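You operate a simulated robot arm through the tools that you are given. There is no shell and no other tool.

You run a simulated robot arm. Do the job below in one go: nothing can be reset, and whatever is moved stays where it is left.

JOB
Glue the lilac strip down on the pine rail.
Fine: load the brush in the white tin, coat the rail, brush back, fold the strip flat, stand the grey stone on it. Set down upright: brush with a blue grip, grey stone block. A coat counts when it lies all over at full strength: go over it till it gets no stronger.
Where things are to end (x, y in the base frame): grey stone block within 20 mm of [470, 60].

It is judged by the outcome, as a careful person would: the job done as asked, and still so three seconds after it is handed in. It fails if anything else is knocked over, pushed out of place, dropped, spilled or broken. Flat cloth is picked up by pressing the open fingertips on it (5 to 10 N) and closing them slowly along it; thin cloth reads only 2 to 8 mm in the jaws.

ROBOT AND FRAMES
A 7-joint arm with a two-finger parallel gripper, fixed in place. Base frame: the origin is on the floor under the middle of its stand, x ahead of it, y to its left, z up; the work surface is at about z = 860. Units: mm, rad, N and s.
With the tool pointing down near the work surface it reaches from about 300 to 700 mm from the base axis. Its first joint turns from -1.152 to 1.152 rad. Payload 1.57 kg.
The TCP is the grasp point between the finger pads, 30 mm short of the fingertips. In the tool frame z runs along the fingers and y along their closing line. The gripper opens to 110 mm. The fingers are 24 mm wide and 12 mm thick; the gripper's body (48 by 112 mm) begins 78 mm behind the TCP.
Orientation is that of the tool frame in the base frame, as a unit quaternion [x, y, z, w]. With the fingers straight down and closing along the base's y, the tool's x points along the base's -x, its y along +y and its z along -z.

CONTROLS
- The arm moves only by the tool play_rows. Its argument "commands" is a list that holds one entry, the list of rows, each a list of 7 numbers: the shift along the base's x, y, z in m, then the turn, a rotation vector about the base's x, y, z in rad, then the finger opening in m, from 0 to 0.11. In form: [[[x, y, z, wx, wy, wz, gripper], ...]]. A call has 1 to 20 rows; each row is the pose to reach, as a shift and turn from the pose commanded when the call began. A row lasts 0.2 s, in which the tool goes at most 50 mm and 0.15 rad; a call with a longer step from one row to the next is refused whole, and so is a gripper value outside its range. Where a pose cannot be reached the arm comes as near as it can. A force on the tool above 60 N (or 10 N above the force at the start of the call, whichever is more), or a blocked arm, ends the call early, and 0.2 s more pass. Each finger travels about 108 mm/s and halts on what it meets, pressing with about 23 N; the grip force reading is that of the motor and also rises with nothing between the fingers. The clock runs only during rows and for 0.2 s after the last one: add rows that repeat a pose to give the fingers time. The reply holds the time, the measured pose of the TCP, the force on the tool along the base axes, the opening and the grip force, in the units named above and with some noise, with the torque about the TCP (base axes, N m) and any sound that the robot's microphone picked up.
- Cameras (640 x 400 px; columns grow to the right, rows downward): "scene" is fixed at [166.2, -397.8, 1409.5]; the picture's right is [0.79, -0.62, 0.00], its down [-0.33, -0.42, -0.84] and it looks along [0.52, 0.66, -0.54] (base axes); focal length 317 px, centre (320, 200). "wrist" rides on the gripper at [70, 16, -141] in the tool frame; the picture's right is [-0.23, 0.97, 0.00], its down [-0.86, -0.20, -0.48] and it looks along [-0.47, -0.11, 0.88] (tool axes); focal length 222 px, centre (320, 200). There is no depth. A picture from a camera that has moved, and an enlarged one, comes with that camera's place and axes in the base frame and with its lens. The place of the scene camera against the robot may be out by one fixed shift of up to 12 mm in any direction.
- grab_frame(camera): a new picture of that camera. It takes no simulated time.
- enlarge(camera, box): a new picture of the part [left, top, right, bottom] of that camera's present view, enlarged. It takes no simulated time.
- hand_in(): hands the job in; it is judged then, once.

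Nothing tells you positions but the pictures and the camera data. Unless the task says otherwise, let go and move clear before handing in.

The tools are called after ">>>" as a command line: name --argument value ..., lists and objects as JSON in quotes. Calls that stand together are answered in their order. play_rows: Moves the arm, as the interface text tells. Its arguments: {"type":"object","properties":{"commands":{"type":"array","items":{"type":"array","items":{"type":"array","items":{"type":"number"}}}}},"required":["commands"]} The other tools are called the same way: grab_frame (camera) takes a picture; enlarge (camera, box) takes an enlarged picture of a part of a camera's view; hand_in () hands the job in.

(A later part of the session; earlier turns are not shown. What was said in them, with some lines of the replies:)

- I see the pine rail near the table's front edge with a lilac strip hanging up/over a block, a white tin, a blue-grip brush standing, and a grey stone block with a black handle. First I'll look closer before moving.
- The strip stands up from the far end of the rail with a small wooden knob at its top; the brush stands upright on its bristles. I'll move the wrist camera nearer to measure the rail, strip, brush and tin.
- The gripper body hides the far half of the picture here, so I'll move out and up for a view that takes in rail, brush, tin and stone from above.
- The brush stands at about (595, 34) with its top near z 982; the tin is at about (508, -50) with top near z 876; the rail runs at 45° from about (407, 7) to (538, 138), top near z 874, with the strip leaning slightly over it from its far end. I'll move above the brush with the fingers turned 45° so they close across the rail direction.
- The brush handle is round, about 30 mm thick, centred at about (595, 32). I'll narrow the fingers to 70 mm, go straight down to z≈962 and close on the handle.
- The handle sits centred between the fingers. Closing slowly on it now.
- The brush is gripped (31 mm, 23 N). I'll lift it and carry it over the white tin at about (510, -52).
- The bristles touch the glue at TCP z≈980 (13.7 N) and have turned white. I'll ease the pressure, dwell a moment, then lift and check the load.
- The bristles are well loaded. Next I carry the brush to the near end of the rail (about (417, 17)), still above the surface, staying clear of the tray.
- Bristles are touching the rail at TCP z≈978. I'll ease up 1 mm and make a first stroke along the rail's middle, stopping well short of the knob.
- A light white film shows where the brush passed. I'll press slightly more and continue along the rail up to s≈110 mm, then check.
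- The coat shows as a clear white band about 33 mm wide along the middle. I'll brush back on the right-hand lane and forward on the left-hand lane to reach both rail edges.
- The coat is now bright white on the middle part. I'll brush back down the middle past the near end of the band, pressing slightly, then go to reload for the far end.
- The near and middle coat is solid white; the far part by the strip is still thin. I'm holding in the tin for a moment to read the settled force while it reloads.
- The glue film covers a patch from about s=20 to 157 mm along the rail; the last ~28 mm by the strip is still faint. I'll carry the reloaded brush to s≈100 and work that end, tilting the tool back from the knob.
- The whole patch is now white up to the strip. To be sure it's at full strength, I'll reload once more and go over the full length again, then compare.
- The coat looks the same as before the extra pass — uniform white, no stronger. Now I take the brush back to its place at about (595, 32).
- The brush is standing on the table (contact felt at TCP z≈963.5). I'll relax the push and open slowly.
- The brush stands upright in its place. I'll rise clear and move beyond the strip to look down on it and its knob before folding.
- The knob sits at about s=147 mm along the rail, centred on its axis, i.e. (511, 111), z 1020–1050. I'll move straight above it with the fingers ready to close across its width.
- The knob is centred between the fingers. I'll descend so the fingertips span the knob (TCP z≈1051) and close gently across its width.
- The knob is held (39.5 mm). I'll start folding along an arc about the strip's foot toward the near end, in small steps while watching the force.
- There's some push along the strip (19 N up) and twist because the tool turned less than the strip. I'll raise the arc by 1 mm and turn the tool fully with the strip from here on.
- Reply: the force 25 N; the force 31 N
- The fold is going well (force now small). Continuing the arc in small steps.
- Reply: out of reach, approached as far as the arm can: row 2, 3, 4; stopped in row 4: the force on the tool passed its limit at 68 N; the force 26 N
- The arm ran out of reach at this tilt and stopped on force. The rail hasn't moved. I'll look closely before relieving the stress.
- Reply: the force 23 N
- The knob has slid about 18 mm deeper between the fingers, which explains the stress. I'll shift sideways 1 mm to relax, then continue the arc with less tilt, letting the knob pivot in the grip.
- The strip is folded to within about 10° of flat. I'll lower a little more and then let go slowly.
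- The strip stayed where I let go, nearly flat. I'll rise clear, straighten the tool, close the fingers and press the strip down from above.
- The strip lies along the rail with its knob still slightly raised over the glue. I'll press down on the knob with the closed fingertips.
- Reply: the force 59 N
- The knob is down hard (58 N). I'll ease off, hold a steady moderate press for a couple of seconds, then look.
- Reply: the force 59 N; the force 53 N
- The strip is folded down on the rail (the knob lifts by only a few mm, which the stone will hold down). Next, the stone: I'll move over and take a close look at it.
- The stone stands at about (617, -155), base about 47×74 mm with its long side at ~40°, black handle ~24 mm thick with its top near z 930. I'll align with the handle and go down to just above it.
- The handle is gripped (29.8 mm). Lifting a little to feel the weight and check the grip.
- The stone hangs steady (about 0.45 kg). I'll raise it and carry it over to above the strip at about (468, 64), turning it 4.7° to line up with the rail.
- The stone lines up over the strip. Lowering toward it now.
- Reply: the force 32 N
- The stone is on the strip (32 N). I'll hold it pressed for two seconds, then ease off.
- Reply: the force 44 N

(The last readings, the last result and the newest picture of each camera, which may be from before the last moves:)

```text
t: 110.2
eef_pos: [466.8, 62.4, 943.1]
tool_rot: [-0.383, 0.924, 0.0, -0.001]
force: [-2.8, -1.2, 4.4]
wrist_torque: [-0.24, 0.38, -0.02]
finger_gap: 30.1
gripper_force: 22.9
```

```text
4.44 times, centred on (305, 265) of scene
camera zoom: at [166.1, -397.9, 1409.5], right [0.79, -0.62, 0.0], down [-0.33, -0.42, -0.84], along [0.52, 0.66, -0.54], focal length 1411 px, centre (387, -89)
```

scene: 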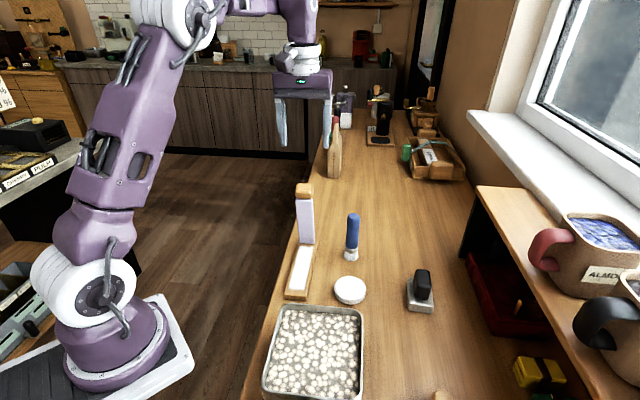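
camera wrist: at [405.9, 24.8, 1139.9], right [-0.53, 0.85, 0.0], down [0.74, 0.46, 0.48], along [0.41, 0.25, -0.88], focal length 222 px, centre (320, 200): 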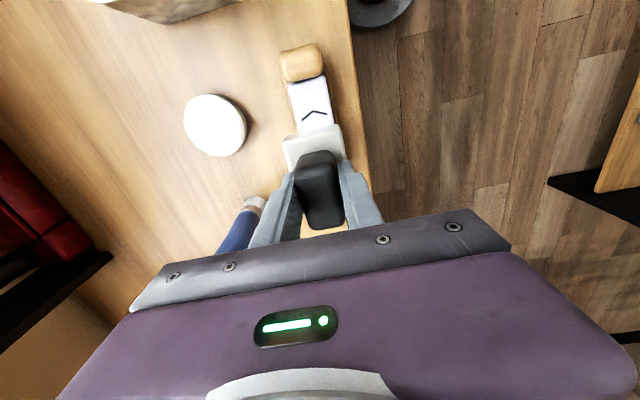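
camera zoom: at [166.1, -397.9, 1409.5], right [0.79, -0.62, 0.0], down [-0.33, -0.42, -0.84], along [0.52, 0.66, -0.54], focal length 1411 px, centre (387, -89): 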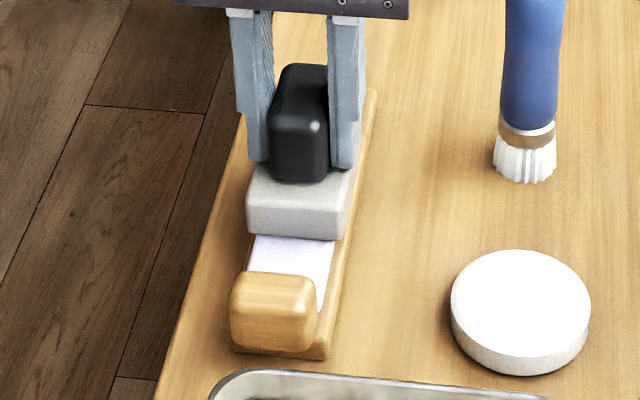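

Light contact now. Opening slowly to leave the stone standing.

>>> play_rows --commands '[[[0, 0, 0, 0, 0, 0, 0.02], [0, 0, 0, 0, 0, 0, 0.028], [0, 0, 0, 0, 0, 0, 0.031], [0, 0, 0, 0, 0, 0, 0.034], [0, 0, 0, 0, 0, 0, 0.038], [0, 0, 0, 0, 0, 0, 0.044], [0, 0, 0, 0, 0, 0, 0.05], [0, 0, 0, 0, 0, 0, 0.058], [0, 0, 0, 0, 0, 0, 0.058]]]'

>>> enlarge --camera "scene" --box '[270, 210, 340, 310]'

>>> grab_frame --camera "wrist"

```text
t: 112.2
eef_pos: [465.9, 63.2, 943.5]
tool_rot: [-0.383, 0.924, -0.001, 0.0]
force: [0.7, -1.4, 3.6]
wrist_torque: [0.06, 0.0, 0.0]
finger_gap: 56.9
gripper_force: 0.1
```

```text
4.00 times, centred on (305, 260) of scene
camera zoom: at [166.2, -397.9, 1409.5], right [0.79, -0.62, 0.0], down [-0.33, -0.42, -0.84], along [0.52, 0.66, -0.54], focal length 1270 px, centre (380, -40)
```

zoom: 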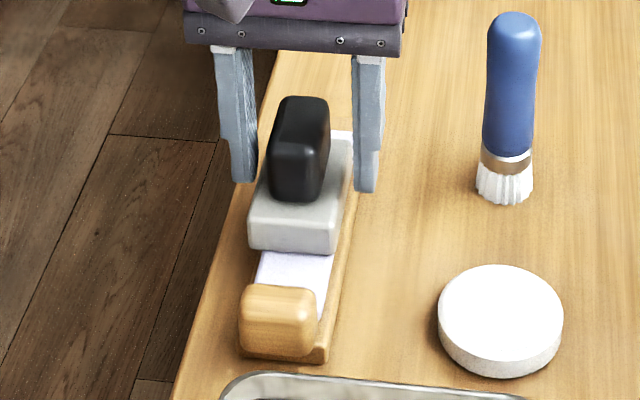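

```text
taken
camera wrist: at [405.0, 25.6, 1084.5], right [-0.53, 0.85, 0.0], down [0.74, 0.46, 0.48], along [0.41, 0.25, -0.88], focal length 222 px, centre (320, 200)
```

wrist: 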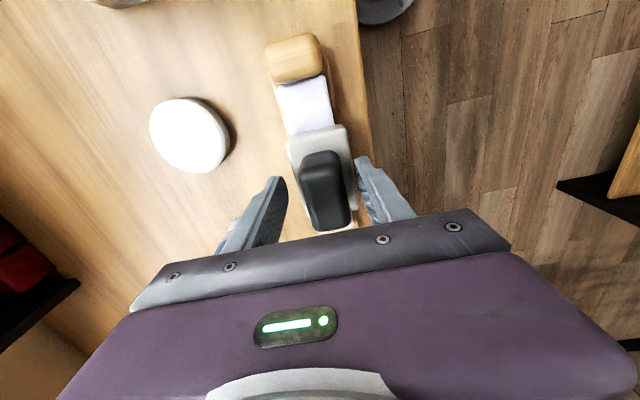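

>>> play_rows --commands '[[[0, 0, 0.004, 0, 0, 0, 0.058], [0, 0, 0.012, 0, 0, 0, 0.058], [0, 0, 0.025, 0, 0, 0, 0.058], [0, 0, 0.045, 0, 0, 0, 0.058], [0, 0, 0.07, 0, 0, 0, 0.058], [0, 0, 0.1, 0, 0, 0, 0.058], [0, 0, 0.13, 0, 0, 0, 0.058], [0.02, 0.02, 0.16, 0, 0, 0, 0.058], [0.04, 0.04, 0.18, 0, 0, 0, 0.058], [0.055, 0.055, 0.19, 0, 0, 0, 0.058], [0.055, 0.055, 0.19, 0, 0, 0, 0.058]]]'

>>> grab_frame --camera "wrist"

>>> enlarge --camera "wrist" --box '[250, 30, 390, 180]'

>>> enlarge --camera "scene" --box '[270, 200, 350, 310]'

```text
t: 114.5
eef_pos: [522.1, 117.1, 1133.9]
tool_rot: [-0.384, 0.923, 0.0, 0.0]
force: [0.4, 0.2, -0.9]
wrist_torque: [0.0, 0.0, -0.02]
finger_gap: 58.4
gripper_force: 0.0
```

```text
taken
camera wrist: at [460.0, 80.5, 1274.6], right [-0.53, 0.85, 0.0], down [0.74, 0.47, 0.48], along [0.41, 0.25, -0.88], focal length 222 px, centre (320, 200)
```

wrist: 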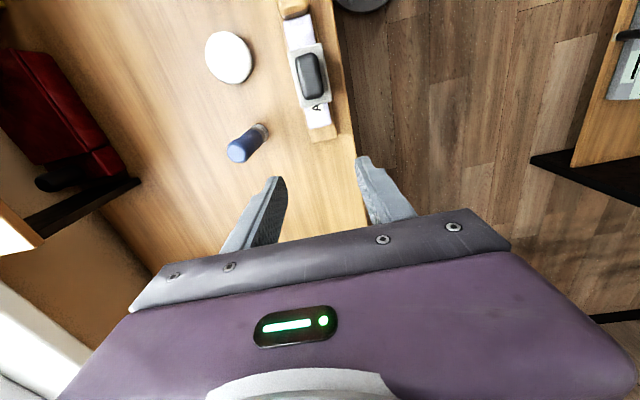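

```text
2.67 times, centred on (320, 105) of wrist
camera zoom: at [460.0, 80.5, 1274.6], right [-0.53, 0.85, 0.0], down [0.74, 0.47, 0.48], along [0.41, 0.25, -0.88], focal length 592 px, centre (320, 453)
```

zoom: 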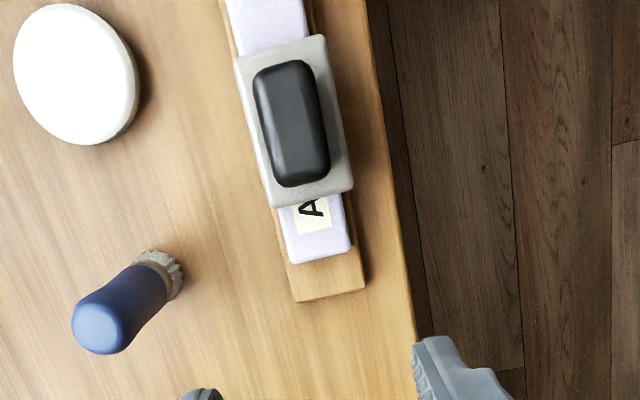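

```text
3.64 times, centred on (310, 255) of scene
camera zoom: at [166.2, -397.8, 1409.5], right [0.79, -0.62, 0.0], down [-0.33, -0.42, -0.84], along [0.52, 0.66, -0.54], focal length 1154 px, centre (356, 0)
```

zoom: 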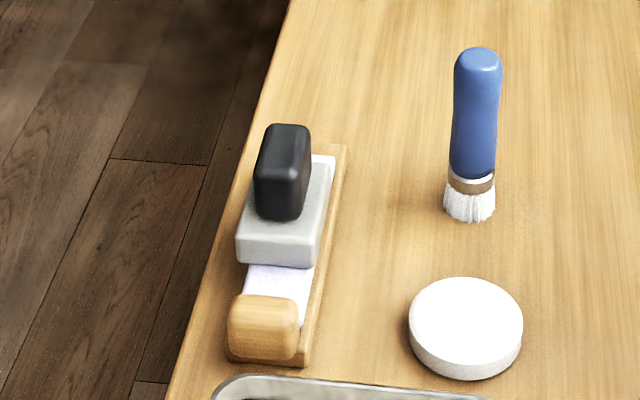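

The stone stands on the strip. I'll look closely at the strip and stone to check that it lies flat and everything is upright.

>>> enlarge --camera "scene" --box '[280, 255, 330, 305]'

>>> enlarge --camera "scene" --box '[285, 225, 335, 275]'

>>> enlarge --camera "wrist" --box '[270, 0, 350, 60]'

>>> enlarge --camera "wrist" --box '[280, 90, 360, 150]'

```text
8.00 times, centred on (305, 280) of scene
camera zoom: at [166.2, -397.8, 1409.5], right [0.79, -0.62, 0.0], down [-0.33, -0.42, -0.84], along [0.52, 0.66, -0.54], focal length 2539 px, centre (440, -440)
```

zoom: 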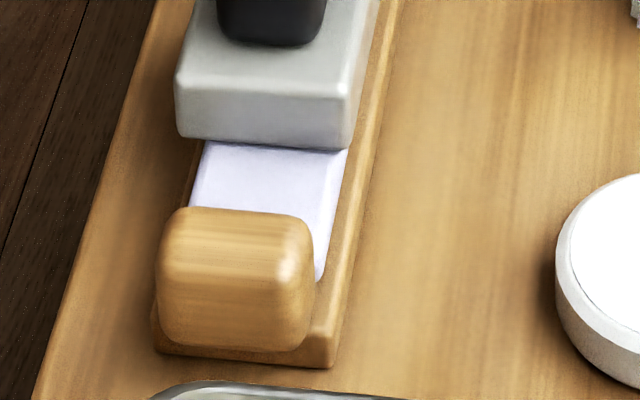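

```text
8.00 times, centred on (310, 250) of scene
camera zoom: at [166.2, -397.8, 1409.5], right [0.79, -0.62, 0.0], down [-0.33, -0.42, -0.84], along [0.52, 0.66, -0.54], focal length 2539 px, centre (400, -200)
```

zoom: 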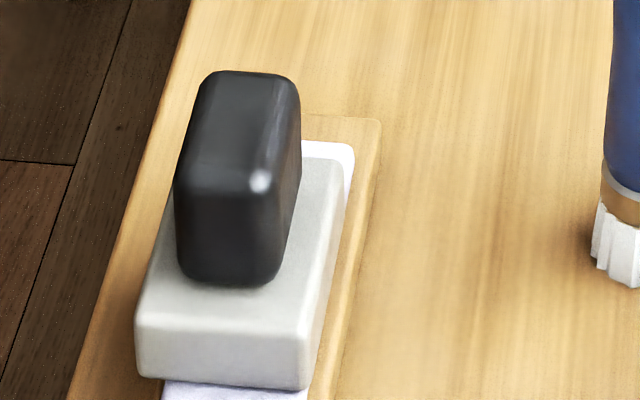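

```text
6.67 times, centred on (310, 30) of wrist
camera zoom: at [460.0, 80.5, 1274.6], right [-0.53, 0.85, 0.0], down [0.74, 0.47, 0.48], along [0.41, 0.25, -0.88], focal length 1481 px, centre (387, 1333)
```

zoom: 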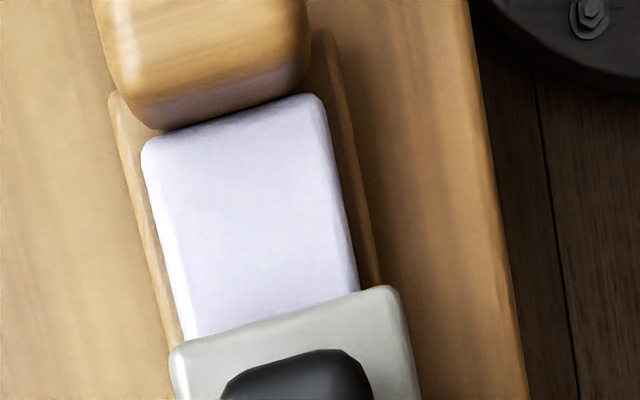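

```text
6.67 times, centred on (320, 120) of wrist
camera zoom: at [460.0, 80.5, 1274.6], right [-0.53, 0.85, 0.0], down [0.74, 0.47, 0.48], along [0.41, 0.25, -0.88], focal length 1481 px, centre (320, 733)
```

zoom: 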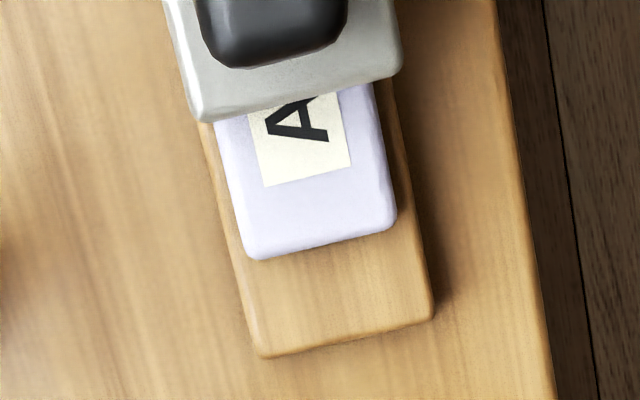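

>>> play_rows --commands '[[[0, -0.02, 0.02, 0, 0, 0, 0.058], [0, -0.05, 0.04, 0, 0, 0, 0.058], [0, -0.08, 0.06, 0, 0, 0, 0.058], [0, -0.1, 0.07, 0, 0, 0, 0.058], [0, -0.1, 0.07, 0, 0, 0, 0.058], [0, -0.1, 0.07, 0, 0, 0, 0.058]]]'

>>> grab_frame --camera "scene"

>>> enlarge --camera "scene" --box '[260, 200, 400, 320]'

>>> grab_frame --camera "wrist"

>>> enlarge --camera "wrist" --box '[320, 10, 460, 160]'

```text
t: 116.0
eef_pos: [520.7, 17.0, 1203.0]
tool_rot: [-0.383, 0.924, -0.001, 0.001]
force: [0.0, 0.2, -0.4]
wrist_torque: [0.05, -0.01, 0.03]
finger_gap: 58.3
gripper_force: 0.1
```

```text
taken
```

scene: 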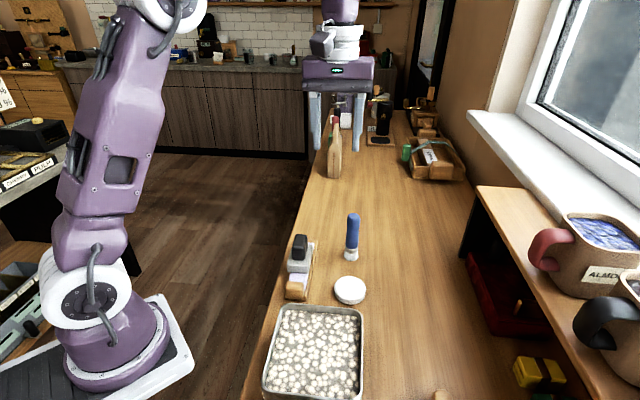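

```text
3.33 times, centred on (330, 260) of scene
camera zoom: at [166.2, -397.8, 1409.5], right [0.79, -0.62, 0.0], down [-0.33, -0.42, -0.84], along [0.52, 0.66, -0.54], focal length 1058 px, centre (287, 0)
```

zoom: 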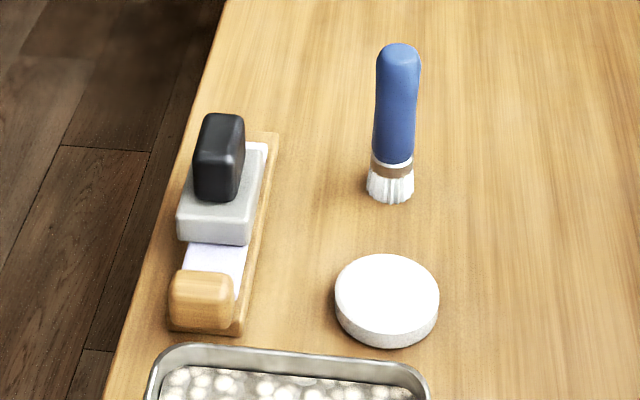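

```text
taken
camera wrist: at [459.6, -20.6, 1343.7], right [-0.53, 0.85, 0.0], down [0.74, 0.46, 0.48], along [0.41, 0.25, -0.88], focal length 222 px, centre (320, 200)
```

wrist: 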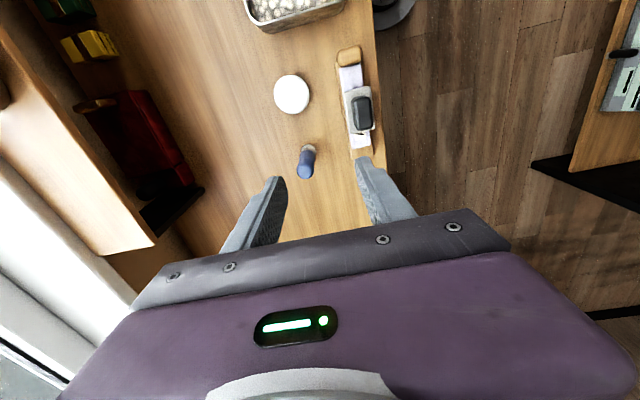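

```text
2.67 times, centred on (390, 85) of wrist
camera zoom: at [459.6, -20.6, 1343.7], right [-0.53, 0.85, 0.0], down [0.74, 0.46, 0.48], along [0.41, 0.25, -0.88], focal length 592 px, centre (133, 507)
```

zoom: 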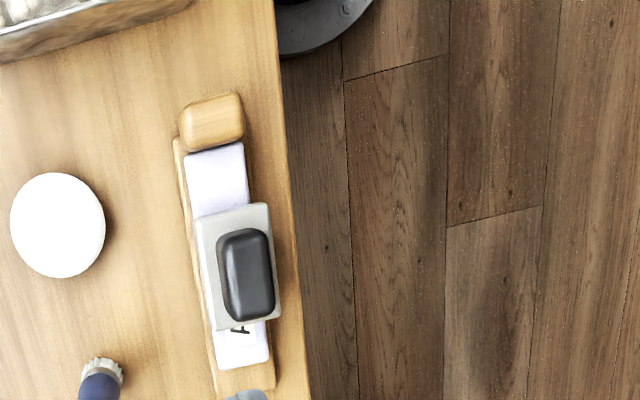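

The strip lies flat and parallel on the glued rail, with the stone upright on it at about (465–468, 66–70), roughly 6–11 mm from the target. The brush stands upright in its old place, nothing else looks moved, and the arm is clear, so I'm handing in.

>>> hand_in

```text
The job is handed in.
```

The lilac strip is glued down on the pine rail, and I've handed the job in; no verdict has come back yet.

- **Coat:** I loaded the brush in the white tin three times. The glue came up as an even white patch running almost to the strip's foot. It started about 20 mm in from the near end and left about 6 mm bare along each side. A last full pass made it no stronger. Its edges stayed put when I brushed past them, so I took the patch as the full glue area.
- **Brush:** it stands upright where it started, at about (595, 32).
- **Strip:** it lies flat along the rail. Part-way through the fold the arm ran out of reach and stopped on a force of 68 N, with the knob slipping in the grip. The rail did not move. I finished the fold and pressed the strip down by its knob.
- **Stone:** it stands upright on the strip at about (465–468, 66–70). That is roughly 6–11 mm from the target, inside the 20 mm allowed.

In the last pictures nothing else looked moved or spilled, and the arm was clear.
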